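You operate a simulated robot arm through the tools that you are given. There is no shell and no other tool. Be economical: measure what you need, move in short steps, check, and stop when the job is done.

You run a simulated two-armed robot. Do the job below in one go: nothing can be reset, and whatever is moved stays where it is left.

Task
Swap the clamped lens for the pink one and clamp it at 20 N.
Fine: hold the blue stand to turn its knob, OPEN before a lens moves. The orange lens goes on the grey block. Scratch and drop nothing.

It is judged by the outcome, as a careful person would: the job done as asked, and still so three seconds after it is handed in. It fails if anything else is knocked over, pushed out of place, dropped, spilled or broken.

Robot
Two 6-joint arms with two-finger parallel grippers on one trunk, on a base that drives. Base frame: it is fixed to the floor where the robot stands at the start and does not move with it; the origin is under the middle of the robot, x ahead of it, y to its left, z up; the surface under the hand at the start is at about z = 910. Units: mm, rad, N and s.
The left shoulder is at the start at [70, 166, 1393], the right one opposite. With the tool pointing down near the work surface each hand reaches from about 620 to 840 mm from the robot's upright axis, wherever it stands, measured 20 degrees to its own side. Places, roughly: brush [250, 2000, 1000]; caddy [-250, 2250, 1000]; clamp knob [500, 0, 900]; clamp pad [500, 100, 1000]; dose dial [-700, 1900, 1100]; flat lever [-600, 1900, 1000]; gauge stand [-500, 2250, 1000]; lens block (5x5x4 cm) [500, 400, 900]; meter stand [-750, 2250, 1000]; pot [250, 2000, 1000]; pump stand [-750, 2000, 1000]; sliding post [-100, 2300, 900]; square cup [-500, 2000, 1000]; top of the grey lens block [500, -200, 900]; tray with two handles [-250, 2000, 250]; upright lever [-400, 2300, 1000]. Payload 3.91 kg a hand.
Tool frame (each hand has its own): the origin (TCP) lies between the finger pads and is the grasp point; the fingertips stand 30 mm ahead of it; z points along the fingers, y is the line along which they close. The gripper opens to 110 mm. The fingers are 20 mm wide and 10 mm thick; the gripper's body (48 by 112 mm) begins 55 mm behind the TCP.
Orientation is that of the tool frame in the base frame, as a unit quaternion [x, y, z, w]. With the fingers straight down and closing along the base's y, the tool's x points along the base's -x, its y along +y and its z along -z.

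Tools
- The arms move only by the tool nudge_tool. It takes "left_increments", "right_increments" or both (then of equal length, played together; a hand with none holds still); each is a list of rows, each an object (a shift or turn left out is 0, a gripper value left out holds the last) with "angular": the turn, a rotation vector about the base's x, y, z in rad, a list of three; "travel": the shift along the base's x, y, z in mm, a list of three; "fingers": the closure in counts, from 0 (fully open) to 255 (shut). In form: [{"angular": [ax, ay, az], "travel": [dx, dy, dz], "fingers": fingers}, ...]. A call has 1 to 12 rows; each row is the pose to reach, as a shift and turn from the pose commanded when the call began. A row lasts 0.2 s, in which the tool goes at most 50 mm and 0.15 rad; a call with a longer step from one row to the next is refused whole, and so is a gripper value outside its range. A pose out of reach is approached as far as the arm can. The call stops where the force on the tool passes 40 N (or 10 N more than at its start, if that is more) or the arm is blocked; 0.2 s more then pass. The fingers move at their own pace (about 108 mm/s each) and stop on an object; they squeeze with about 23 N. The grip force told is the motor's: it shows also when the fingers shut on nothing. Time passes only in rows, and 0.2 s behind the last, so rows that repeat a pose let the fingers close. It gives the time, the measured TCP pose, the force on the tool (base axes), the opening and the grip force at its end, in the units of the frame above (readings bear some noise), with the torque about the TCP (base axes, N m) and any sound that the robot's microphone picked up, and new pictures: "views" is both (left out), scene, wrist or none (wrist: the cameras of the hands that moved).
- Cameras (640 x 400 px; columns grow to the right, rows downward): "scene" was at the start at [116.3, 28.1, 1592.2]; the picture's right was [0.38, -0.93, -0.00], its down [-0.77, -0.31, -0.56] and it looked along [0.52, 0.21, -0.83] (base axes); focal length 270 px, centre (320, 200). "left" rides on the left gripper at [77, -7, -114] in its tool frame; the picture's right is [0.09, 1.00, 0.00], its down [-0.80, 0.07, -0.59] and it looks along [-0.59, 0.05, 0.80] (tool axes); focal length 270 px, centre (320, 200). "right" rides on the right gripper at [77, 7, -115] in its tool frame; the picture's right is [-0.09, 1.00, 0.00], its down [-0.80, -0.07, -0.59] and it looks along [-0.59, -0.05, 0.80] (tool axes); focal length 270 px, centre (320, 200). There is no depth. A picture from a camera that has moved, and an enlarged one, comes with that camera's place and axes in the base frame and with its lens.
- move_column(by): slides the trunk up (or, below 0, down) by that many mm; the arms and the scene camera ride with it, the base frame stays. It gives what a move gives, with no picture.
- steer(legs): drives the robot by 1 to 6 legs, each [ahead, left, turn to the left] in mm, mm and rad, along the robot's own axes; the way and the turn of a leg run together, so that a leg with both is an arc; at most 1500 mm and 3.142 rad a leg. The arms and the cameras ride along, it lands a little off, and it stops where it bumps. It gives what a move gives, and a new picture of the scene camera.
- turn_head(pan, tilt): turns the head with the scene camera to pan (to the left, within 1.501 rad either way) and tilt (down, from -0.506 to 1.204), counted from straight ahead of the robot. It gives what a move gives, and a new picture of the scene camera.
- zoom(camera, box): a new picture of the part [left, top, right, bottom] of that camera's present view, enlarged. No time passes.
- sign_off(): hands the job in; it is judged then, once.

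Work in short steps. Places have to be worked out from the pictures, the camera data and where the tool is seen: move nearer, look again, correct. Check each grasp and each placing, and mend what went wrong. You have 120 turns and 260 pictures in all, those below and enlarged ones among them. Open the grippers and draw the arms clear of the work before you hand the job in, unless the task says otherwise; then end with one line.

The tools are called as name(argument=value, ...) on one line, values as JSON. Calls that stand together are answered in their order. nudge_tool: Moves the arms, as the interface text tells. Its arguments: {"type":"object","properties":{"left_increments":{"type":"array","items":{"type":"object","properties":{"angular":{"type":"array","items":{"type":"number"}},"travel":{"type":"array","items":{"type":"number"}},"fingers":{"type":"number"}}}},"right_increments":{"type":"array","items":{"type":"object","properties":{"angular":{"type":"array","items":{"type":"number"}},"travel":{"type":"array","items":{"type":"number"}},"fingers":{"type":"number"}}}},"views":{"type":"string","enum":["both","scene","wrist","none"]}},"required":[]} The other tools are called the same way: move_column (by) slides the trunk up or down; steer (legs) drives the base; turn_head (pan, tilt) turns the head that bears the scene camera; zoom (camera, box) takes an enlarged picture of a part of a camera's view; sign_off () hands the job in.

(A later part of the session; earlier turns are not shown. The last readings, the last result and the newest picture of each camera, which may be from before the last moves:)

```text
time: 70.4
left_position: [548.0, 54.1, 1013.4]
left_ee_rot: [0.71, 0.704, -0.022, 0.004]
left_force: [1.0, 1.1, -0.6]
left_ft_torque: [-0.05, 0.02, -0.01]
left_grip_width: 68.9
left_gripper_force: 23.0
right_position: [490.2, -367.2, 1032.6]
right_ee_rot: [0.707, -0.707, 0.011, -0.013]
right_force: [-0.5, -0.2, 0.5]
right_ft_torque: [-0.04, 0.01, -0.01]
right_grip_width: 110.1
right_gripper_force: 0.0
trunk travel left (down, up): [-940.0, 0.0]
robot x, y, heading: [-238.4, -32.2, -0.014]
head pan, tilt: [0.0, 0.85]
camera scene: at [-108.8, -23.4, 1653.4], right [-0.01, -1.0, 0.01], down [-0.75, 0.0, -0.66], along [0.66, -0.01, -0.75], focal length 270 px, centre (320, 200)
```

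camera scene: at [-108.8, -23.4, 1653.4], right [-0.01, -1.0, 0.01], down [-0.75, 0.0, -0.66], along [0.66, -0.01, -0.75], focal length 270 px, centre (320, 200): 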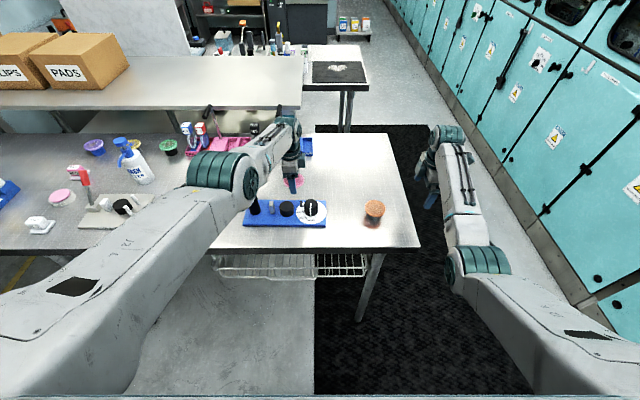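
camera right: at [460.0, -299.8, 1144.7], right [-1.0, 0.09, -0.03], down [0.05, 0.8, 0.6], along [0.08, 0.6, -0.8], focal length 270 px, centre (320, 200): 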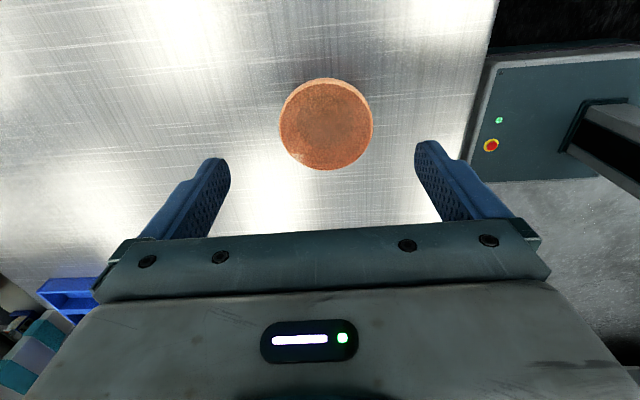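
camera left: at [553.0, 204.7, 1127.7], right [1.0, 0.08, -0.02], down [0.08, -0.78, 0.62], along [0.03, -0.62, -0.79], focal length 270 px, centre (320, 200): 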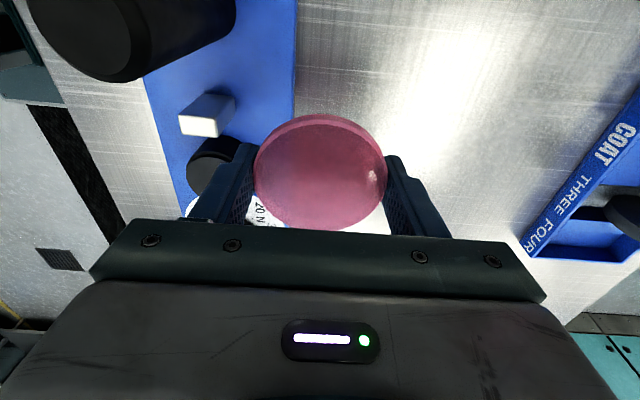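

Lens still held. Now I move inward toward the pedestal again, stopping ~25 mm short in x.

nudge_tool(left_increments=[{"travel": [-5, 3, 0]}, {"travel": [-14, 8, 0]}, {"travel": [-24, 13, 0]}, {"travel": [-34, 18, 0]}, {"travel": [-41, 22, 0]}, {"travel": [-44, 23, 0]}, {"travel": [-44, 23, 0]}], views="both")

zoom(camera="left", box=[200, 50, 420, 240])

zoom(camera="scene", box=[235, 170, 339, 235])

```text
time: 72.0
left_position: [544.6, 61.9, 1004.3]
left_ee_rot: [0.71, 0.704, -0.019, 0.004]
left_force: [-0.6, 0.7, -0.1]
left_ft_torque: [0.0, 0.01, -0.04]
left_grip_width: 68.6
left_gripper_force: 22.9
left hand out of reach, approached as far as the arm can: row 1, 2, 3, 4, 5, 6, 7
right_position: [487.3, -372.1, 1030.5]
right_ee_rot: [-0.707, 0.707, -0.008, 0.014]
right_force: [0.3, -0.1, 0.0]
right_ft_torque: [0.0, 0.03, -0.03]
right_grip_width: 110.1
right_gripper_force: 0.1
trunk travel left (down, up): [-940.0, 0.0]
robot x, y, heading: [-239.2, -30.7, -0.013]
head pan, tilt: [0.0, 0.85]
camera scene: at [-110.4, -32.5, 1653.6], right [-0.01, -1.0, 0.0], down [-0.75, 0.01, -0.66], along [0.66, -0.01, -0.75], focal length 270 px, centre (320, 200)
camera left: at [540.7, 143.2, 1116.3], right [1.0, 0.08, -0.02], down [0.08, -0.78, 0.62], along [0.03, -0.62, -0.79], focal length 270 px, centre (320, 200)
```

scene: 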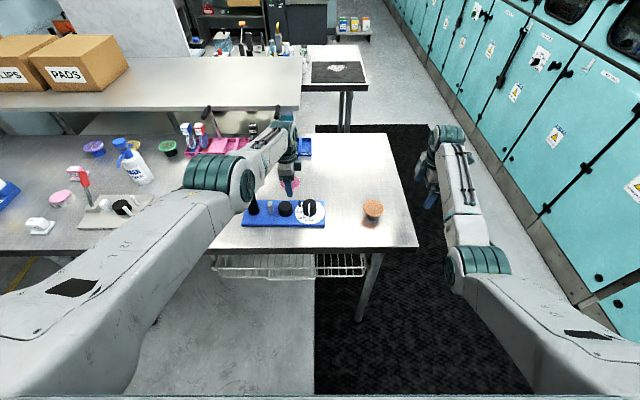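
left: 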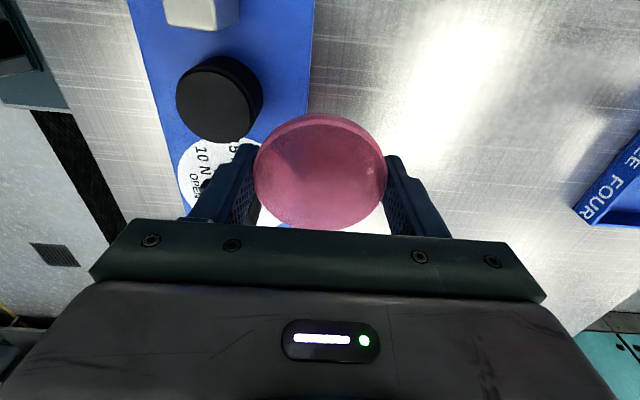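

```text
2.11 times, centred on (310, 145) of left
camera zoom: at [540.7, 143.2, 1116.3], right [1.0, 0.08, -0.02], down [0.08, -0.78, 0.62], along [0.03, -0.62, -0.79], focal length 569 px, centre (341, 316)
```

zoom: 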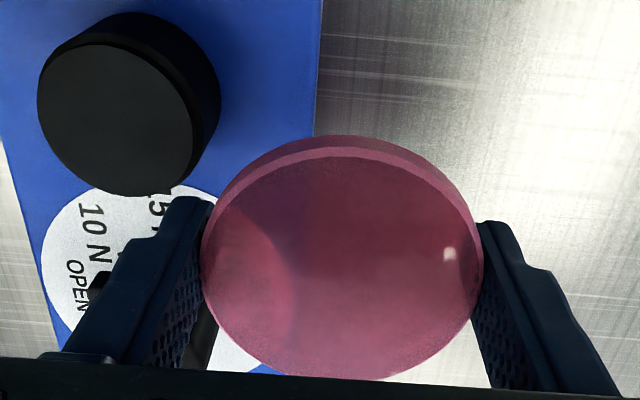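

```text
6.15 times, centred on (287, 202) of scene
camera zoom: at [-110.4, -32.5, 1653.6], right [-0.01, -1.0, 0.0], down [-0.75, 0.01, -0.66], along [0.66, -0.01, -0.75], focal length 1663 px, centre (523, 185)
```

zoom: 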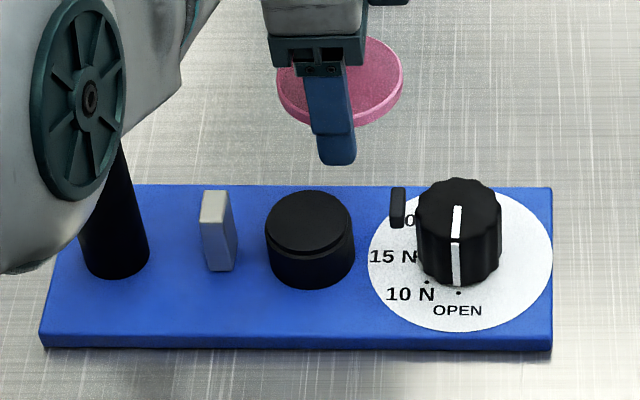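

The hand did not follow; the arm seems stuck near a singular/limit posture. I try raising straight up 40 mm to free it.

nudge_tool(left_increments=[{"travel": [0, 4, 6]}, {"travel": [0, 8, 14]}, {"travel": [0, 12, 24]}, {"travel": [0, 16, 34]}, {"travel": [0, 20, 40]}], views="none")

```text
time: 73.2
left_position: [560.7, 81.9, 1039.8]
left_ee_rot: [0.71, 0.704, -0.019, 0.003]
left_force: [-0.2, 0.3, 0.0]
left_ft_torque: [-0.01, 0.07, 0.01]
left_grip_width: 68.7
left_gripper_force: 23.4
left hand out of reach, approached as far as the arm can: row 2, 3, 4, 5
right_position: [488.6, -374.0, 1031.5]
right_ee_rot: [0.707, -0.707, 0.008, -0.015]
right_force: [0.5, 0.2, -0.3]
right_ft_torque: [0.02, 0.0, 0.01]
right_grip_width: 110.0
right_gripper_force: 0.1
trunk travel left (down, up): [-940.0, 0.0]
robot x, y, heading: [-238.4, -34.1, -0.008]
head pan, tilt: [0.0, 0.85]
```

Raising pushes the hand outward: it looks like the left elbow folded to the other side when the arm went straight near the pink lens. I look at the arm to judge.

turn_head(pan=0.35, tilt=0.6)

```text
time: 74.1
left_position: [560.2, 82.0, 1040.0]
left_ee_rot: [0.71, 0.704, -0.019, 0.003]
left_force: [-0.1, -0.3, -0.6]
left_ft_torque: [-0.04, -0.02, 0.04]
left_grip_width: 68.6
left_gripper_force: 23.0
right_position: [489.0, -372.6, 1032.5]
right_ee_rot: [-0.707, 0.707, -0.01, 0.015]
right_force: [-0.1, 0.3, 0.1]
right_ft_torque: [0.02, -0.01, -0.03]
right_grip_width: 109.9
right_gripper_force: 0.0
trunk travel left (down, up): [-940.0, 0.0]
robot x, y, heading: [-236.2, -36.4, -0.014]
head pan, tilt: [0.351, 0.6]
camera scene: at [-105.2, -1.8, 1674.4], right [0.33, -0.94, 0.0], down [-0.53, -0.19, -0.82], along [0.78, 0.28, -0.57], focal length 270 px, centre (320, 200)
```

scene: 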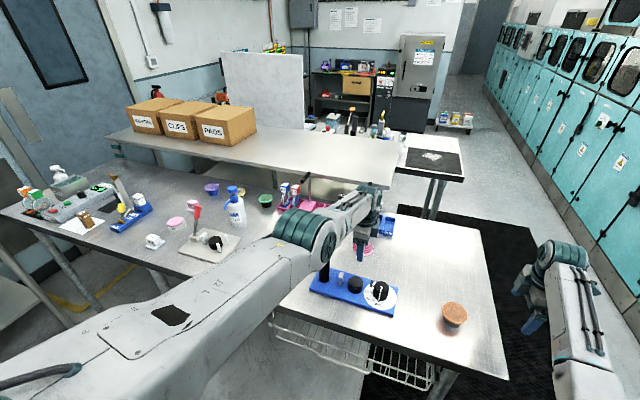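

The arm is stretched straight (all stuck points lie on one sphere about the shoulder), a singular posture. Down-and-inward motion should make the elbow flex again; I try that with ample clearance.

nudge_tool(left_increments=[{"travel": [-5, 0, -8]}, {"travel": [-12, 0, -16]}, {"travel": [-20, 0, -24]}, {"travel": [-28, 0, -30]}, {"travel": [-36, 0, -34]}, {"travel": [-44, 0, -36]}, {"travel": [-50, 0, -36]}], views="none")

```text
time: 75.7
left_position: [544.4, 76.6, 993.7]
left_ee_rot: [0.711, 0.703, -0.018, 0.003]
left_force: [0.2, -0.6, -0.4]
left_ft_torque: [-0.01, 0.0, 0.01]
left_grip_width: 68.7
left_gripper_force: 22.7
left hand out of reach, approached as far as the arm can: row 2, 3, 4, 5, 6, 7
right_position: [489.0, -371.7, 1031.1]
right_ee_rot: [0.707, -0.707, 0.009, -0.015]
right_force: [-0.7, -0.4, -1.2]
right_ft_torque: [0.03, -0.02, 0.0]
right_grip_width: 110.1
right_gripper_force: 0.1
trunk travel left (down, up): [-940.0, 0.0]
robot x, y, heading: [-237.5, -33.9, -0.016]
head pan, tilt: [0.351, 0.6]
```

It seems the elbow flexed to the wrong side when lifting from the stretched pose at the pink lens. I stretch it out again, push down at the limit so the elbow passes to the right side, and come back in.

nudge_tool(left_increments=[{"travel": [10, 0, 16]}, {"travel": [25, 0, 34]}, {"travel": [42, 0, 44]}, {"travel": [60, 0, 46]}, {"travel": [76, 0, 46]}, {"travel": [80, 0, 34]}, {"travel": [80, 0, 18]}, {"travel": [80, 0, 2]}, {"travel": [80, 0, -12]}, {"travel": [80, 0, -20]}, {"travel": [66, 0, -20]}, {"travel": [46, 0, -18]}], views="none")

```text
time: 78.3
left_position: [547.2, 84.4, 995.9]
left_ee_rot: [0.711, 0.703, -0.019, 0.003]
left_force: [0.6, 0.6, -1.4]
left_ft_torque: [0.01, -0.03, 0.01]
left_grip_width: 68.5
left_gripper_force: 22.9
left hand out of reach, approached as far as the arm can: row 1, 2, 3, 4, 5, 6, 7, 8, 9, 10, 11, 12
right_position: [488.0, -371.9, 1031.1]
right_ee_rot: [-0.707, 0.707, -0.01, 0.014]
right_force: [-0.1, 0.3, 0.1]
right_ft_torque: [0.01, -0.03, -0.01]
right_grip_width: 109.9
right_gripper_force: 0.1
trunk travel left (down, up): [-940.0, 0.0]
robot x, y, heading: [-238.8, -30.7, -0.009]
head pan, tilt: [0.351, 0.6]
```

Comparing elbow positions, the proper posture is elbow-down and the elbow now lies above the shoulder–wrist line. I stretch outward and upward (hand-up flexes the elbow downward), then come inward high.

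nudge_tool(left_increments=[{"travel": [18, 0, 25]}, {"travel": [36, 0, 50]}, {"travel": [54, 0, 75]}, {"travel": [72, 0, 100]}, {"travel": [85, 0, 125]}, {"travel": [90, 0, 150]}, {"travel": [75, 0, 160]}, {"travel": [55, 0, 155]}, {"travel": [35, 0, 145]}, {"travel": [15, 0, 130]}, {"travel": [0, 0, 110]}, {"travel": [-10, 0, 90]}], views="scene")

```text
time: 80.9
left_position: [535.5, 88.9, 1083.1]
left_ee_rot: [0.711, 0.703, -0.018, 0.004]
left_force: [0.8, 0.2, -0.2]
left_ft_torque: [0.0, 0.0, 0.01]
left_grip_width: 68.5
left_gripper_force: 23.0
left hand out of reach, approached as far as the arm can: row 1, 2, 3, 4, 5, 6, 7, 8
right_position: [487.5, -372.5, 1031.2]
right_ee_rot: [-0.707, 0.707, -0.01, 0.016]
right_force: [-0.1, -1.0, 0.4]
right_ft_torque: [0.01, 0.02, -0.03]
right_grip_width: 110.1
right_gripper_force: 0.1
trunk travel left (down, up): [-940.0, 0.0]
robot x, y, heading: [-237.5, -29.9, -0.013]
head pan, tilt: [0.351, 0.6]
camera scene: at [-105.3, -1.9, 1674.5], right [0.33, -0.94, 0.0], down [-0.53, -0.19, -0.82], along [0.78, 0.28, -0.57], focal length 270 px, centre (320, 200)
```

scene: 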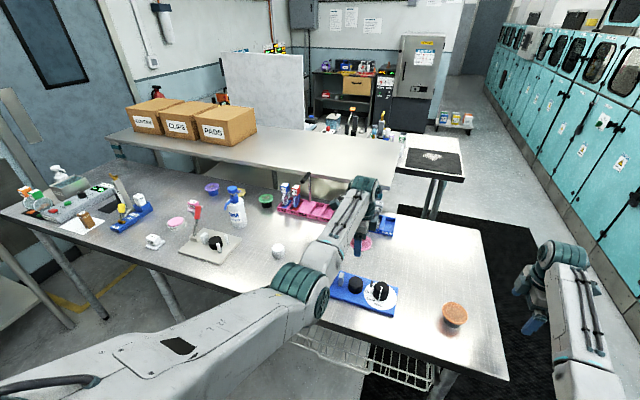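

The elbow is back in its proper posture. I move over the pedestal at this height and restore the head view.

nudge_tool(left_increments=[{"travel": [-6, -2, 0]}, {"travel": [-16, -5, 0]}, {"travel": [-28, -9, 0]}, {"travel": [-40, -13, 0]}, {"travel": [-50, -16, 0]}, {"travel": [-55, -17, -5]}, {"travel": [-56, -17, -12]}, {"travel": [-56, -17, -20]}], views="wrist")

turn_head(pan=0.0, tilt=0.85)

zoom(camera="scene", box=[235, 170, 339, 235])

```text
time: 82.7
left_position: [482.9, 69.7, 1061.5]
left_ee_rot: [0.711, 0.703, -0.019, 0.004]
left_force: [0.4, 0.0, -0.7]
left_ft_torque: [-0.01, 0.01, 0.03]
left_grip_width: 68.9
left_gripper_force: 23.1
right_position: [488.4, -372.6, 1031.1]
right_ee_rot: [0.707, -0.707, 0.009, -0.014]
right_force: [0.8, -0.1, 0.1]
right_ft_torque: [0.0, -0.04, 0.01]
right_grip_width: 110.0
right_gripper_force: 0.1
trunk travel left (down, up): [-940.0, 0.0]
robot x, y, heading: [-239.0, -30.6, -0.013]
head pan, tilt: [0.351, 0.6]
camera left: at [477.8, 151.3, 1174.3], right [1.0, 0.08, -0.02], down [0.08, -0.78, 0.62], along [0.03, -0.62, -0.79], focal length 270 px, centre (320, 200)
```

left: 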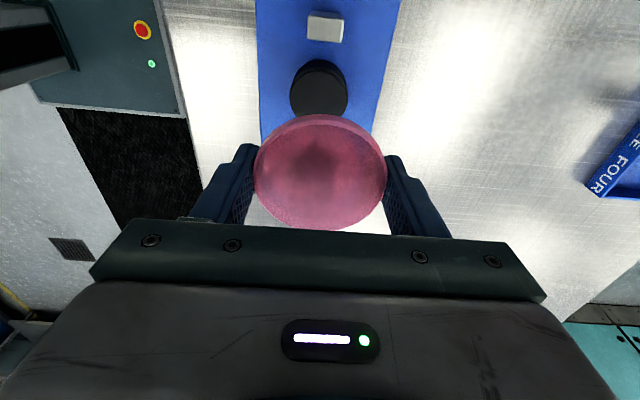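

```text
time: 83.5
left_position: [482.2, 70.8, 1062.0]
left_ee_rot: [0.71, 0.703, -0.018, 0.003]
left_force: [-1.0, 0.2, -0.2]
left_ft_torque: [-0.03, 0.03, 0.0]
left_grip_width: 68.8
left_gripper_force: 23.0
right_position: [487.6, -373.2, 1031.1]
right_ee_rot: [-0.707, 0.707, -0.009, 0.014]
right_force: [-0.9, -0.4, -0.5]
right_ft_torque: [-0.02, -0.02, 0.02]
right_grip_width: 109.9
right_gripper_force: 0.1
trunk travel left (down, up): [-940.0, 0.0]
robot x, y, heading: [-239.8, -27.5, -0.016]
head pan, tilt: [0.0, 0.85]
camera scene: at [-110.3, -31.9, 1653.6], right [-0.01, -1.0, 0.0], down [-0.75, 0.01, -0.66], along [0.66, -0.01, -0.75], focal length 270 px, centre (320, 200)
```

scene: 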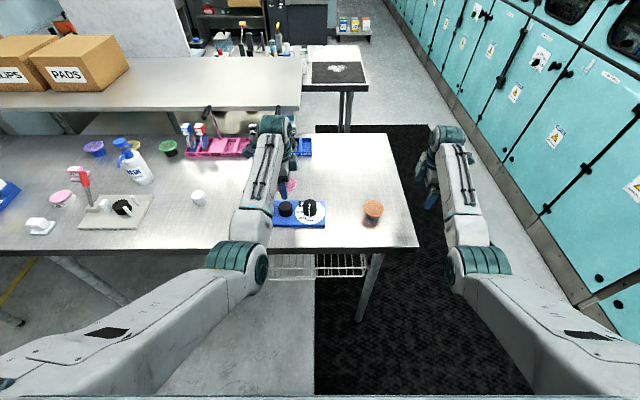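

```text
6.15 times, centred on (287, 202) of scene
camera zoom: at [-110.3, -31.9, 1653.6], right [-0.01, -1.0, 0.0], down [-0.75, 0.01, -0.66], along [0.66, -0.01, -0.75], focal length 1663 px, centre (523, 185)
```

zoom: 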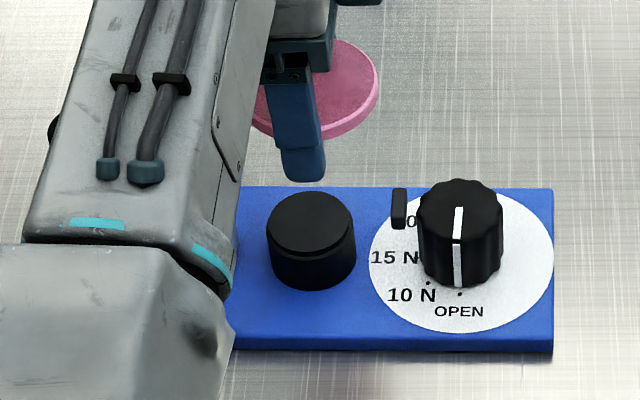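

Pedestal is at about (478.5, 78) and the lens centre at (480.5, 80) by the same camera. I trim (−2, −2) and lower to z≈968.

nudge_tool(left_increments=[{"travel": [-2, -2, -5]}, {"travel": [-2, -2, -18]}, {"travel": [-2, -2, -34]}, {"travel": [-2, -2, -50]}, {"travel": [-2, -2, -66]}, {"travel": [-2, -2, -80]}, {"travel": [-2, -2, -90]}, {"travel": [-2, -2, -94]}, {"travel": [-2, -2, -94]}], views="wrist")

zoom(camera="left", box=[220, 50, 420, 240])

zoom(camera="scene", box=[235, 170, 339, 235])

```text
time: 85.5
left_position: [477.1, 67.9, 968.8]
left_ee_rot: [0.71, 0.704, -0.019, 0.004]
left_force: [0.2, -0.6, -0.9]
left_ft_torque: [-0.03, 0.01, 0.03]
left_grip_width: 68.8
left_gripper_force: 22.7
right_position: [488.4, -373.1, 1031.7]
right_ee_rot: [-0.707, 0.707, -0.009, 0.015]
right_force: [-0.8, -0.4, -0.2]
right_ft_torque: [0.04, -0.03, -0.01]
right_grip_width: 110.1
right_gripper_force: 0.0
trunk travel left (down, up): [-940.0, 0.0]
robot x, y, heading: [-237.4, -33.7, -0.01]
head pan, tilt: [0.0, 0.85]
camera left: at [474.3, 149.7, 1081.1], right [1.0, 0.08, -0.02], down [0.08, -0.78, 0.62], along [0.03, -0.62, -0.79], focal length 270 px, centre (320, 200)
```

left: 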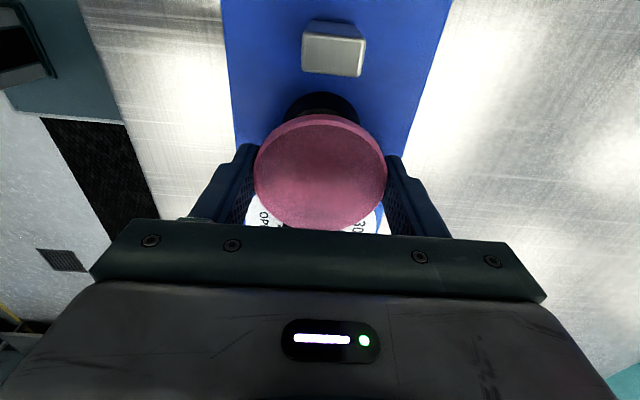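

```text
2.11 times, centred on (320, 145) of left
camera zoom: at [474.3, 149.7, 1081.1], right [1.0, 0.08, -0.02], down [0.08, -0.78, 0.62], along [0.03, -0.62, -0.79], focal length 569 px, centre (320, 316)
```

zoom: 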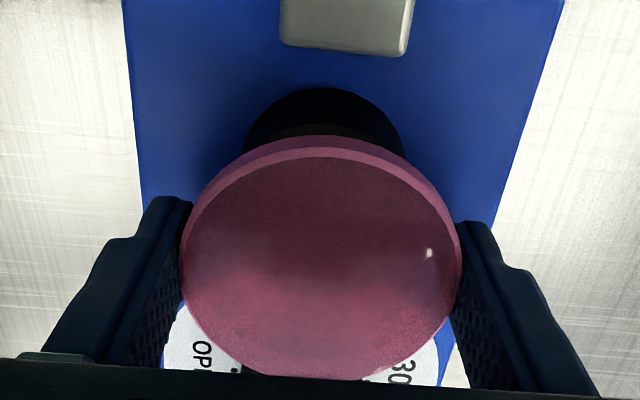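

```text
6.15 times, centred on (287, 202) of scene
camera zoom: at [-110.3, -31.9, 1653.6], right [-0.01, -1.0, 0.0], down [-0.75, 0.01, -0.66], along [0.66, -0.01, -0.75], focal length 1663 px, centre (523, 185)
```

zoom: 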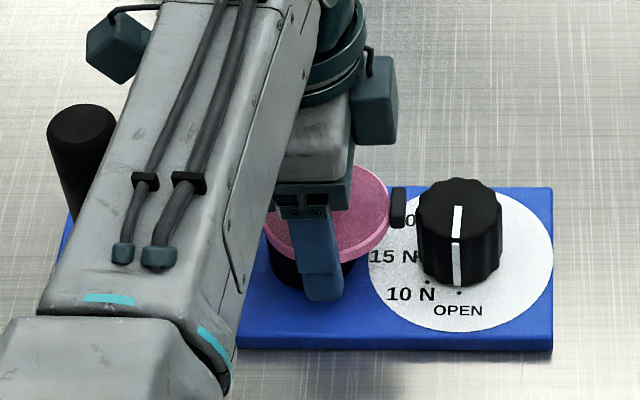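

Left camera and scene disagree a few mm in y; size-based depth puts the lens centre ~4–6 mm too far toward −y. I shift +5 mm in y and compare again.

nudge_tool(left_increments=[{"travel": [0, 2, 0]}, {"travel": [0, 5, 0]}, {"travel": [0, 5, 0]}], views="none")

zoom(camera="scene", box=[255, 180, 319, 220])

zoom(camera="left", box=[220, 0, 420, 240])

```text
time: 86.3
left_position: [478.7, 73.8, 969.5]
left_ee_rot: [0.711, 0.703, -0.018, 0.003]
left_force: [0.4, -0.2, -0.3]
left_ft_torque: [0.03, -0.01, 0.02]
left_grip_width: 68.7
left_gripper_force: 23.1
right_position: [488.2, -373.7, 1030.3]
right_ee_rot: [0.707, -0.707, 0.01, -0.015]
right_force: [-0.2, -1.7, 0.3]
right_ft_torque: [-0.01, -0.01, 0.02]
right_grip_width: 109.9
right_gripper_force: 0.1
trunk travel left (down, up): [-940.0, 0.0]
robot x, y, heading: [-238.7, -28.5, -0.012]
head pan, tilt: [0.0, 0.85]
```

```text
10.00 times, centred on (287, 200) of scene
camera zoom: at [-110.3, -32.0, 1653.6], right [-0.01, -1.0, 0.0], down [-0.75, 0.01, -0.66], along [0.66, -0.01, -0.75], focal length 2702 px, centre (650, 200)
```

zoom: 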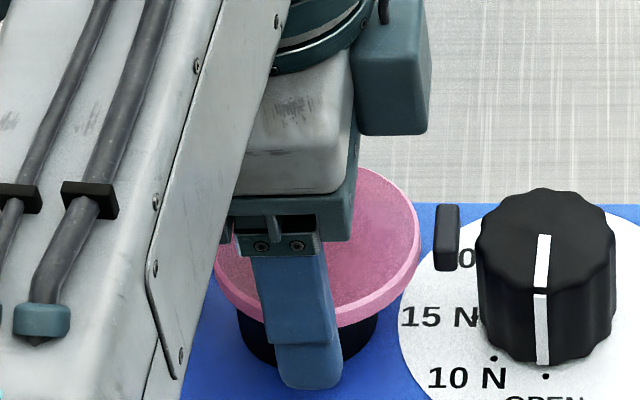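

```text
1.67 times, centred on (320, 120) of left
camera zoom: at [474.1, 154.7, 1081.7], right [1.0, 0.08, -0.02], down [0.08, -0.78, 0.62], along [0.03, -0.62, -0.79], focal length 450 px, centre (320, 333)
```

zoom: 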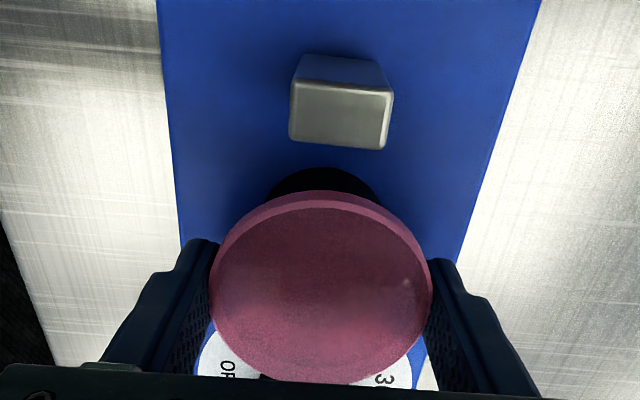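

Scene still shows ~4–5 mm of offset, wrist view less; I shift 3 mm more in +y and lower toward the seat.

nudge_tool(left_increments=[{"travel": [0, 2, 0]}, {"travel": [0, 3, -2]}, {"travel": [0, 3, -4]}, {"travel": [0, 3, -6]}, {"travel": [0, 3, -7]}], views="none")

zoom(camera="scene", box=[255, 180, 319, 220])

```text
time: 87.5
left_position: [479.0, 76.3, 963.0]
left_ee_rot: [0.711, 0.703, -0.016, 0.005]
left_force: [5.0, 0.0, 20.2]
left_ft_torque: [-0.03, -0.2, -0.01]
left_grip_width: 69.3
left_gripper_force: 23.1
right_position: [487.0, -373.8, 1033.0]
right_ee_rot: [0.707, -0.707, 0.01, -0.015]
right_force: [-0.4, -0.6, 0.7]
right_ft_torque: [-0.01, 0.02, 0.0]
right_grip_width: 110.0
right_gripper_force: 0.1
trunk travel left (down, up): [-940.0, 0.0]
robot x, y, heading: [-238.3, -34.9, -0.013]
head pan, tilt: [0.0, 0.85]
```

```text
10.00 times, centred on (287, 200) of scene
camera zoom: at [-113.3, -32.8, 1653.9], right [-0.01, -1.0, 0.0], down [-0.75, 0.01, -0.66], along [0.66, -0.01, -0.75], focal length 2702 px, centre (650, 200)
```

zoom: 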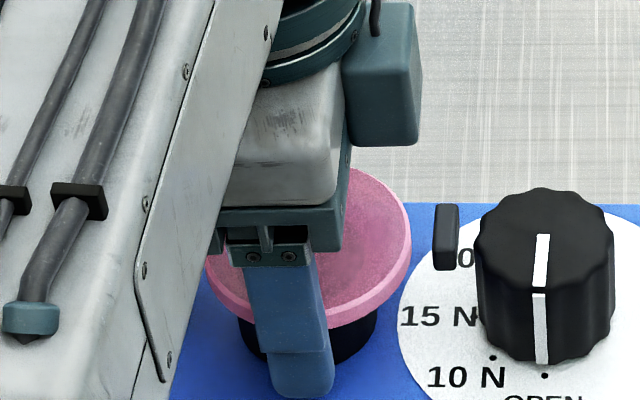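

Contact (20 N) at z≈963 and the lens is concentric in view. I ease up 2 mm to relieve the press.

nudge_tool(left_increments=[{"travel": [0, 0, 1]}, {"travel": [0, 0, 2]}, {"travel": [0, 0, 2]}], views="wrist")

```text
time: 88.3
left_position: [478.5, 76.7, 964.3]
left_ee_rot: [0.711, 0.703, -0.019, 0.004]
left_force: [2.8, -2.3, 13.9]
left_ft_torque: [-0.07, -0.28, -0.06]
left_grip_width: 68.8
left_gripper_force: 23.2
right_position: [485.9, -373.2, 1032.1]
right_ee_rot: [-0.707, 0.707, -0.009, 0.015]
right_force: [-0.4, -0.9, -0.2]
right_ft_torque: [0.03, -0.03, 0.0]
right_grip_width: 110.0
right_gripper_force: 0.1
trunk travel left (down, up): [-940.0, 0.0]
robot x, y, heading: [-235.7, -33.7, -0.013]
head pan, tilt: [0.0, 0.85]
camera left: at [473.8, 157.8, 1076.2], right [1.0, 0.08, -0.02], down [0.07, -0.78, 0.62], along [0.03, -0.62, -0.79], focal length 270 px, centre (320, 200)
```

left: 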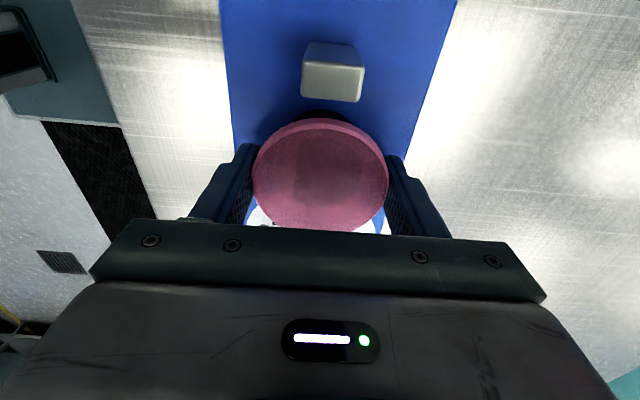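

Still 14 N; I ease 2 mm more.

nudge_tool(left_increments=[{"travel": [0, 0, 1]}, {"travel": [0, 0, 2]}, {"travel": [0, 0, 2]}], views="none")

```text
time: 89.1
left_position: [478.4, 75.9, 965.1]
left_ee_rot: [0.711, 0.703, -0.019, 0.003]
left_force: [0.3, -0.3, -0.4]
left_ft_torque: [0.01, 0.01, -0.02]
left_grip_width: 68.8
left_gripper_force: 22.9
right_position: [488.2, -372.2, 1030.5]
right_ee_rot: [0.707, -0.707, 0.008, -0.015]
right_force: [0.1, -0.3, -0.7]
right_ft_torque: [0.02, 0.0, -0.01]
right_grip_width: 110.0
right_gripper_force: 0.0
trunk travel left (down, up): [-940.0, 0.0]
robot x, y, heading: [-238.2, -31.9, -0.012]
head pan, tilt: [0.0, 0.85]
```

Unloaded. I go down 0.7 mm to just touch and open gradually, then lift the hand.

nudge_tool(left_increments=[{"travel": [0, 0, -0.7]}, {"travel": [0, 0, -0.7], "fingers": 92}, {"travel": [0, 0, -0.7], "fingers": 84}, {"travel": [0, 0, -0.7], "fingers": 50}, {"travel": [0, 0, -0.7], "fingers": 0}, {"travel": [0, 0, -0.7], "fingers": 0}, {"travel": [0, 0, 15], "fingers": 0}, {"travel": [0, 0, 40], "fingers": 0}, {"travel": [0, 0, 70], "fingers": 0}, {"travel": [0, 0, 100], "fingers": 0}], views="wrist")

zoom(camera="left", box=[240, 0, 400, 170])

zoom(camera="scene", box=[255, 180, 319, 220])

```text
time: 91.3
left_position: [480.5, 78.6, 1064.9]
left_ee_rot: [0.71, 0.703, -0.018, 0.004]
left_force: [1.0, -0.2, 0.1]
left_ft_torque: [-0.02, 0.03, 0.03]
left_grip_width: 109.9
left_gripper_force: 0.1
right_position: [487.8, -372.3, 1031.6]
right_ee_rot: [-0.707, 0.707, -0.008, 0.015]
right_force: [-0.1, -0.2, 0.5]
right_ft_torque: [0.0, 0.02, -0.02]
right_grip_width: 110.1
right_gripper_force: 0.0
trunk travel left (down, up): [-940.0, 0.0]
robot x, y, heading: [-236.4, -32.8, -0.007]
head pan, tilt: [0.0, 0.85]
camera left: at [475.5, 160.3, 1176.9], right [1.0, 0.08, -0.02], down [0.08, -0.78, 0.62], along [0.03, -0.62, -0.79], focal length 270 px, centre (320, 200)
```

left: 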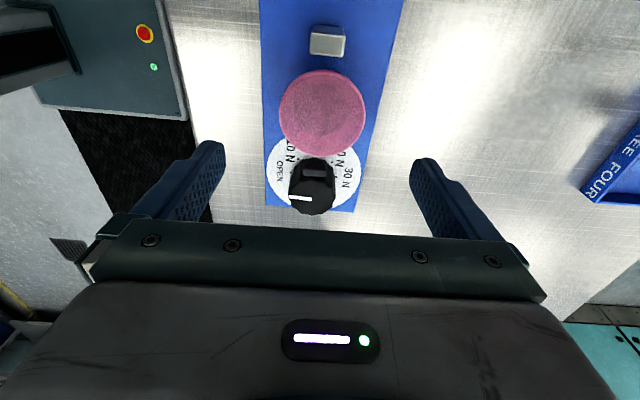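

```text
2.35 times, centred on (320, 85) of left
camera zoom: at [475.5, 160.3, 1176.9], right [1.0, 0.08, -0.02], down [0.08, -0.78, 0.62], along [0.03, -0.62, -0.79], focal length 636 px, centre (320, 471)
```

zoom: 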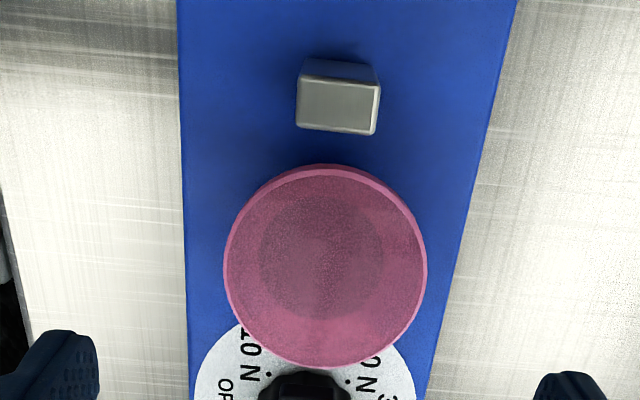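

```text
10.00 times, centred on (287, 200) of scene
camera zoom: at [-110.9, -32.2, 1653.6], right [-0.01, -1.0, 0.0], down [-0.75, 0.01, -0.66], along [0.66, -0.01, -0.75], focal length 2702 px, centre (650, 200)
```

zoom: 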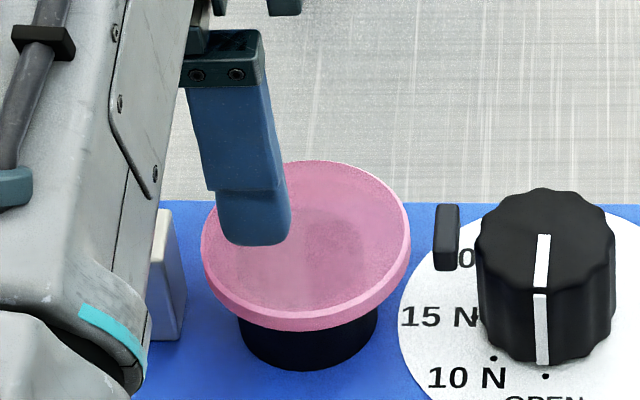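

The pink lens lies flat and concentric on the pedestal. I raise the left hand, turn it back to closing along y and move it beyond the post.

nudge_tool(left_increments=[{"travel": [3, 0, 10], "angular": [0, 0, 0.131]}, {"travel": [6, 0, 18], "angular": [0, 0, 0.262]}, {"travel": [8, 15, 18], "angular": [0, 0, 0.393]}, {"travel": [10, 32, 18], "angular": [0, 0, 0.524]}, {"travel": [12, 50, 18], "angular": [0, 0, 0.655]}, {"travel": [14, 68, 18], "angular": [0, 0, 0.785]}, {"travel": [16, 86, 18], "angular": [0, 0, 0.916]}, {"travel": [18, 104, 18], "angular": [0, 0, 1.047]}, {"travel": [20, 122, 18], "angular": [0, 0, 1.178]}, {"travel": [20, 140, 18], "angular": [0, 0, 1.309]}, {"travel": [20, 155, 18], "angular": [0, 0, 1.44]}, {"travel": [20, 170, 18], "angular": [0, 0, 1.571]}], views="none")

steer(legs=[[-29, 93, 0]])

```text
time: 93.9
left_position: [497.3, 247.2, 1082.7]
left_ee_rot: [0.003, 1.0, -0.012, 0.015]
left_force: [0.1, -0.6, -0.5]
left_ft_torque: [-0.01, 0.03, 0.01]
left_grip_width: 110.0
left_gripper_force: 0.1
right_position: [488.6, -371.6, 1032.3]
right_ee_rot: [-0.707, 0.707, -0.01, 0.015]
right_force: [-0.4, 0.5, 0.3]
right_ft_torque: [0.02, 0.04, 0.03]
right_grip_width: 110.1
right_gripper_force: 0.1
trunk travel left (down, up): [-940.0, 0.0]
robot x, y, heading: [-240.4, -34.4, -0.006]
head pan, tilt: [0.0, 0.85]
```

```text
time: 95.0
left_position: [471.9, 332.0, 1084.3]
left_ee_rot: [0.007, 1.0, -0.008, 0.015]
left_force: [-0.4, -1.4, 0.5]
left_ft_torque: [0.01, -0.01, 0.0]
left_grip_width: 110.2
left_gripper_force: 0.2
right_position: [461.2, -286.4, 1027.8]
right_ee_rot: [-0.706, 0.708, -0.006, 0.016]
right_force: [0.4, -0.4, 0.5]
right_ft_torque: [-0.01, 0.0, 0.01]
right_grip_width: 110.0
right_gripper_force: 0.1
trunk travel left (down, up): [-940.0, 0.0]
robot x, y, heading: [-267.3, 64.0, -0.01]
head pan, tilt: [0.0, 0.85]
camera scene: at [-136.0, 53.9, 1653.3], right [-0.01, -1.0, 0.0], down [-0.75, 0.01, -0.66], along [0.66, 0.0, -0.75], focal length 270 px, centre (320, 200)
```

scene: 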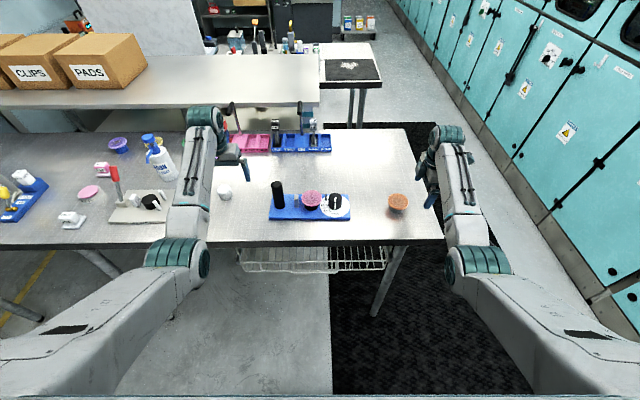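

Both: left hand over the post (fingers to 70 mm), right hand over the knob turning to the +135° start angle, all high.

nudge_tool(left_increments=[{"travel": [1, -12, 0], "fingers": 93}, {"travel": [2, -24, 0]}, {"travel": [3, -36, 0]}, {"travel": [4, -48, 0]}, {"travel": [5, -60, 0]}, {"travel": [6, -72, 0]}, {"travel": [7, -84, 0]}, {"travel": [8, -96, 0]}, {"travel": [9, -108, 0]}, {"travel": [10, -120, 0]}, {"travel": [10, -133, 0]}, {"travel": [10, -145, 0]}], right_increments=[{"travel": [1, 24, 3], "angular": [0, 0, 0.065], "fingers": 70}, {"travel": [3, 48, 6], "angular": [0, 0, 0.13]}, {"travel": [4, 72, 9], "angular": [0, 0, 0.195]}, {"travel": [6, 96, 12], "angular": [0, 0, 0.26]}, {"travel": [8, 120, 15], "angular": [0, 0, 0.325]}, {"travel": [9, 144, 18], "angular": [0, 0, 0.39]}, {"travel": [11, 168, 21], "angular": [0, 0, 0.455]}, {"travel": [12, 192, 24], "angular": [0, 0, 0.52]}, {"travel": [14, 216, 27], "angular": [0, 0, 0.585]}, {"travel": [15, 240, 30], "angular": [0, 0, 0.65]}, {"travel": [16, 262, 30], "angular": [0, 0, 0.715]}, {"travel": [17, 280, 30], "angular": [0, 0, 0.78]}], views="both")

```text
time: 97.6
left_position: [479.8, 191.2, 1085.7]
left_ee_rot: [0.006, 1.0, -0.01, 0.016]
left_force: [-0.3, 1.1, -0.6]
left_ft_torque: [0.05, 0.0, -0.01]
left_grip_width: 69.6
left_gripper_force: 0.1
right_position: [473.9, -2.3, 1060.1]
right_ee_rot: [0.922, -0.386, 0.003, -0.016]
right_force: [0.2, -0.4, -0.3]
right_ft_torque: [0.02, -0.02, 0.0]
right_grip_width: 79.8
right_gripper_force: 0.0
trunk travel left (down, up): [-940.0, 0.0]
robot x, y, heading: [-264.9, 59.7, -0.007]
head pan, tilt: [0.0, 0.85]
camera scene: at [-138.3, 61.0, 1653.6], right [-0.01, -1.0, 0.0], down [-0.75, 0.01, -0.66], along [0.66, -0.01, -0.75], focal length 270 px, centre (320, 200)
camera right: at [521.8, -65.0, 1173.9], right [-0.77, -0.64, -0.03], down [-0.52, 0.6, 0.6], along [-0.36, 0.48, -0.8], focal length 270 px, centre (320, 200)
camera left: at [398.6, 188.4, 1196.8], right [-0.08, 1.0, -0.02], down [0.78, 0.07, 0.62], along [0.62, 0.03, -0.79], focal length 270 px, centre (320, 200)
```

scene: 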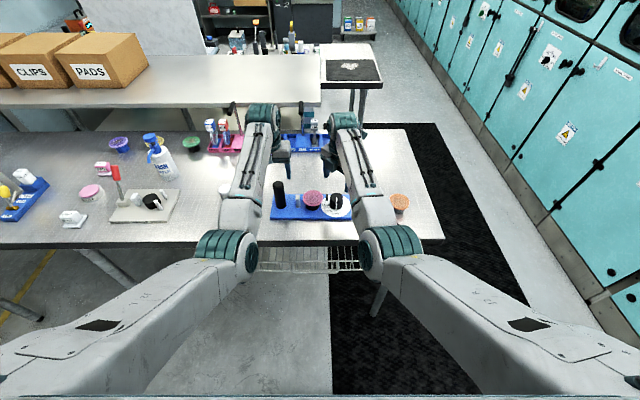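
right: 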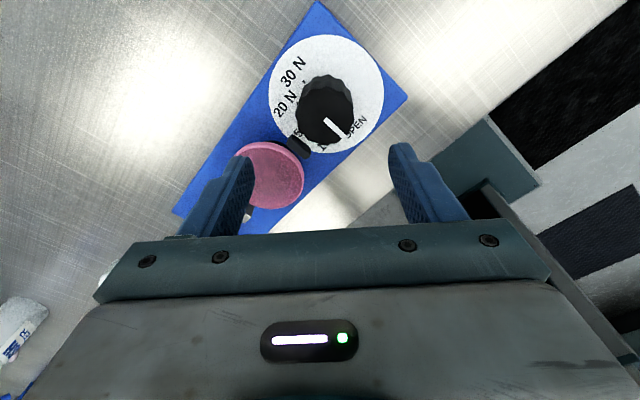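
left: 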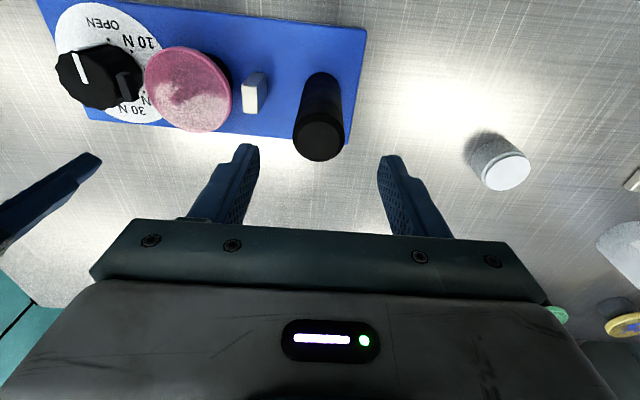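

Left is over the post; the knob lies at (478.5, −1.5) as before. Left descends and grips; the right lowers partway.

nudge_tool(left_increments=[{"travel": [1, -1, 0], "fingers": 93}, {"travel": [1, -1, -38], "fingers": 93}, {"travel": [1, -1, -76], "fingers": 93}, {"travel": [1, -1, -76], "fingers": 93}, {"travel": [1, -1, -76], "fingers": 255}, {"travel": [1, -1, -76], "fingers": 255}, {"travel": [1, -1, -76], "fingers": 255}], right_increments=[{"travel": [4, 1, 0], "fingers": 70}, {"travel": [4, 1, -20], "fingers": 70}, {"travel": [4, 1, -42], "fingers": 70}, {"travel": [4, 1, -42], "fingers": 70}, {"travel": [4, 1, -42], "fingers": 70}, {"travel": [4, 1, -42], "fingers": 70}, {"travel": [4, 1, -42], "fingers": 70}], views="wrist")

```text
time: 99.2
left_position: [481.1, 193.9, 1007.2]
left_ee_rot: [0.005, 1.0, -0.011, 0.017]
left_force: [-0.5, 1.7, 2.9]
left_ft_torque: [0.7, 0.01, 0.05]
left_grip_width: 35.7
left_gripper_force: 22.6
right_position: [477.7, 1.7, 1020.6]
right_ee_rot: [0.923, -0.385, 0.004, -0.016]
right_force: [-0.1, 0.0, 0.3]
right_ft_torque: [-0.02, 0.0, -0.01]
right_grip_width: 79.8
right_gripper_force: 0.2
trunk travel left (down, up): [-940.0, 0.0]
robot x, y, heading: [-265.9, 63.1, -0.01]
head pan, tilt: [0.0, 0.85]
camera right: at [524.8, -61.8, 1133.5], right [-0.77, -0.64, -0.03], down [-0.52, 0.6, 0.6], along [-0.36, 0.48, -0.8], focal length 270 px, centre (320, 200)
camera left: at [399.3, 190.5, 1118.7], right [-0.08, 1.0, -0.02], down [0.78, 0.07, 0.62], along [0.62, 0.03, -0.79], focal length 270 px, centre (320, 200)
```

right: 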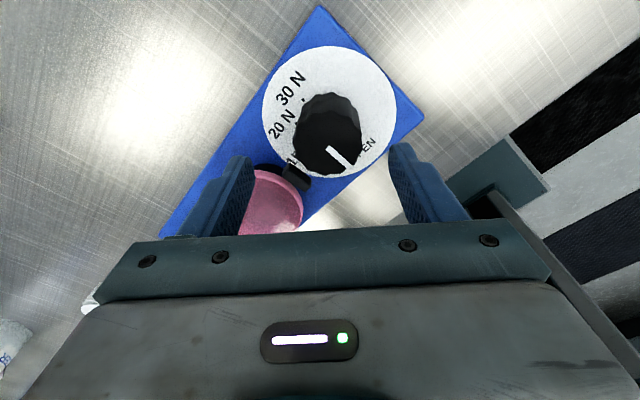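
left: 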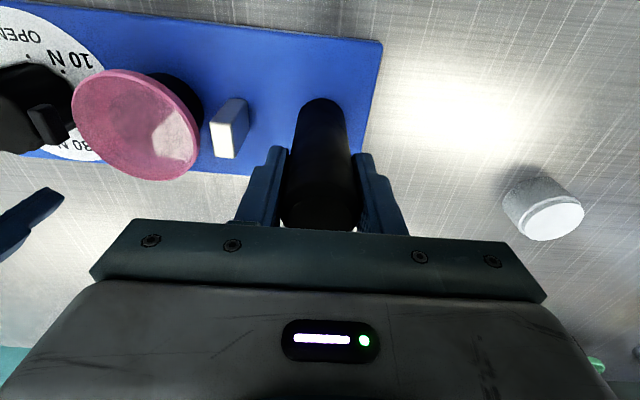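

I trim the right hand 3.5 mm toward −y, lower onto the knob and grip it.

nudge_tool(right_increments=[{"travel": [0, -3.5, -5], "fingers": 70}, {"travel": [0, -3.5, -25], "fingers": 70}, {"travel": [0, -3.5, -49], "fingers": 70}, {"travel": [0, -3.5, -49], "fingers": 70}, {"travel": [0, -3.5, -49], "fingers": 255}, {"travel": [0, -3.5, -49], "fingers": 255}, {"travel": [0, -3.5, -49], "fingers": 255}], views="wrist")

```text
time: 100.8
left_position: [480.9, 193.2, 1005.6]
left_ee_rot: [0.007, 1.0, -0.01, 0.016]
left_force: [-0.7, 5.8, 4.8]
left_ft_torque: [0.93, -0.26, -0.13]
left_grip_width: 35.7
left_gripper_force: 22.6
right_position: [478.2, -3.9, 969.8]
right_ee_rot: [0.922, -0.387, 0.003, -0.016]
right_force: [0.6, -3.8, 0.2]
right_ft_torque: [-0.6, 0.53, 0.02]
right_grip_width: 46.4
right_gripper_force: 22.9
trunk travel left (down, up): [-940.0, 0.0]
robot x, y, heading: [-264.8, 63.3, -0.011]
head pan, tilt: [0.0, 0.85]
camera right: at [524.9, -67.0, 1082.1], right [-0.77, -0.64, -0.03], down [-0.52, 0.6, 0.6], along [-0.36, 0.48, -0.8], focal length 270 px, centre (320, 200)
```

right: 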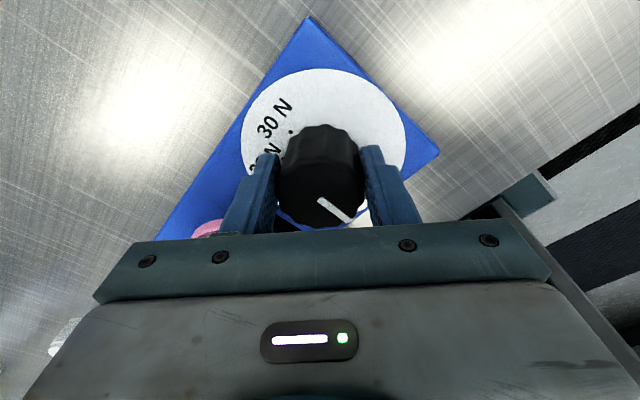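

Gripped. I turn clockwise 90° in steps (toward 15 N).

nudge_tool(right_increments=[{"angular": [0, 0, -0.131]}, {"angular": [0, 0, -0.262]}, {"angular": [0, 0, -0.393]}, {"angular": [0, 0, -0.524]}, {"angular": [0, 0, -0.655]}, {"angular": [0, 0, -0.785]}, {"angular": [0, 0, -0.916]}, {"angular": [0, 0, -1.047]}, {"angular": [0, 0, -1.178]}, {"angular": [0, 0, -1.309]}, {"angular": [0, 0, -1.44]}, {"angular": [0, 0, -1.571]}], views="wrist")

zoom(camera="left", box=[0, 0, 256, 160])

```text
time: 103.4
left_position: [479.4, 192.9, 1007.2]
left_ee_rot: [0.007, 1.0, -0.01, 0.017]
left_force: [1.2, 15.3, 8.7]
left_ft_torque: [0.31, -0.23, 0.0]
left_grip_width: 35.7
left_gripper_force: 23.3
right_position: [480.0, -3.0, 970.9]
right_ee_rot: [-0.378, 0.926, -0.015, 0.009]
right_force: [-0.5, -13.7, -1.4]
right_ft_torque: [0.06, 0.46, -0.03]
right_grip_width: 45.8
right_gripper_force: 22.6
trunk travel left (down, up): [-940.0, 0.0]
robot x, y, heading: [-264.1, 60.6, -0.011]
head pan, tilt: [0.0, 0.85]
camera right: at [416.3, -50.5, 1083.6], right [-0.63, 0.77, -0.03], down [0.6, 0.52, 0.6], along [0.48, 0.36, -0.8], focal length 270 px, centre (320, 200)
```

right: 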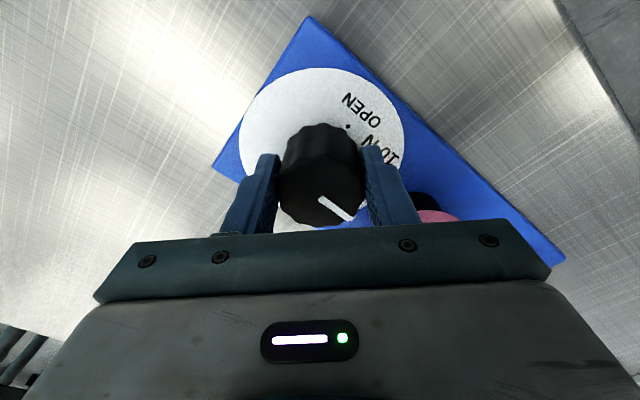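

```text
2.50 times, centred on (128, 80) of left
camera zoom: at [399.4, 190.3, 1118.7], right [-0.08, 1.0, -0.02], down [0.78, 0.07, 0.62], along [0.62, 0.03, -0.79], focal length 676 px, centre (800, 500)
```

zoom: 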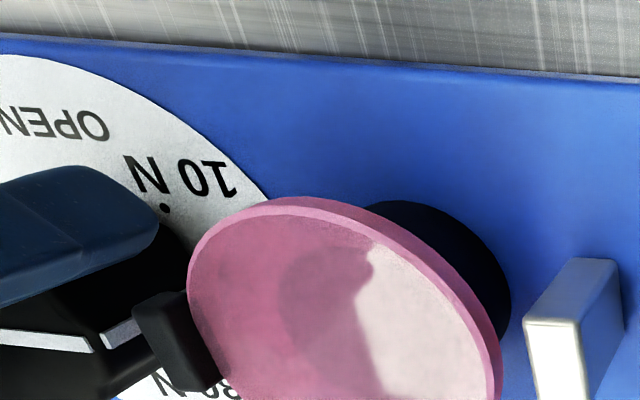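

Now at 15 N with the pad on the lens. I open, rotate the hand back 67° around the knob, and regrip.

nudge_tool(right_increments=[{"fingers": 75}, {"fingers": 75}, {"angular": [0, 0, 0.131], "fingers": 75}, {"angular": [0, 0, 0.262], "fingers": 75}, {"angular": [0, 0, 0.393], "fingers": 75}, {"angular": [0, 0, 0.524], "fingers": 75}, {"angular": [0, 0, 0.655], "fingers": 75}, {"angular": [0, 0, 0.785], "fingers": 75}, {"angular": [0, 0, 0.916], "fingers": 75}, {"angular": [0, 0, 1.047], "fingers": 75}, {"angular": [0, 0, 1.178], "fingers": 75}, {"angular": [0, 0, 1.178], "fingers": 75}], views="wrist")

zoom(camera="scene", box=[262, 170, 366, 235])

```text
time: 106.0
left_position: [480.4, 191.5, 1005.9]
left_ee_rot: [0.007, 1.0, -0.011, 0.015]
left_force: [-1.8, -0.5, 1.8]
left_ft_torque: [0.44, 0.19, 0.04]
left_grip_width: 35.8
left_gripper_force: 22.7
right_position: [480.5, -4.5, 971.1]
right_ee_rot: [0.829, -0.559, 0.006, -0.016]
right_force: [-0.5, 0.2, 0.3]
right_ft_torque: [-0.03, 0.03, -0.02]
right_grip_width: 77.7
right_gripper_force: 0.0
trunk travel left (down, up): [-940.0, 0.0]
robot x, y, heading: [-266.1, 62.2, -0.012]
head pan, tilt: [0.0, 0.85]
camera right: at [498.9, -81.0, 1084.0], right [-0.96, -0.29, -0.03], down [-0.25, 0.76, 0.6], along [-0.15, 0.58, -0.8], focal length 270 px, centre (320, 200)
```

right: 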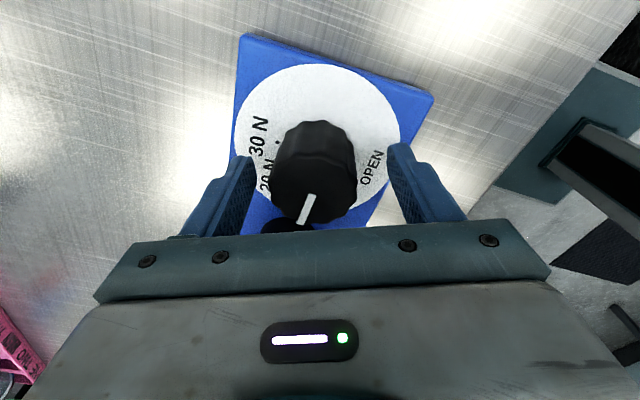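

```text
6.15 times, centred on (314, 202) of scene
camera zoom: at [-139.3, 60.4, 1653.6], right [-0.01, -1.0, 0.0], down [-0.75, 0.01, -0.66], along [0.66, -0.01, -0.75], focal length 1663 px, centre (357, 185)
```

zoom: 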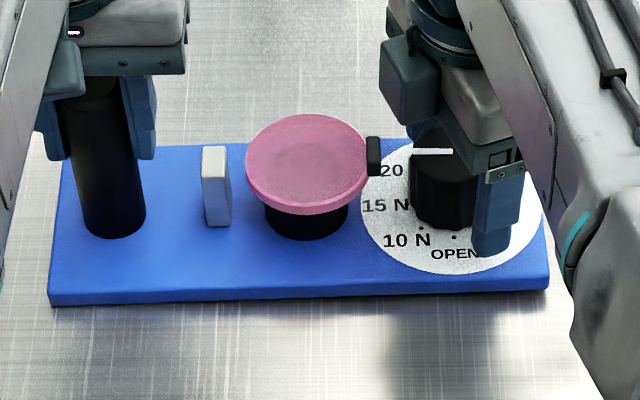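

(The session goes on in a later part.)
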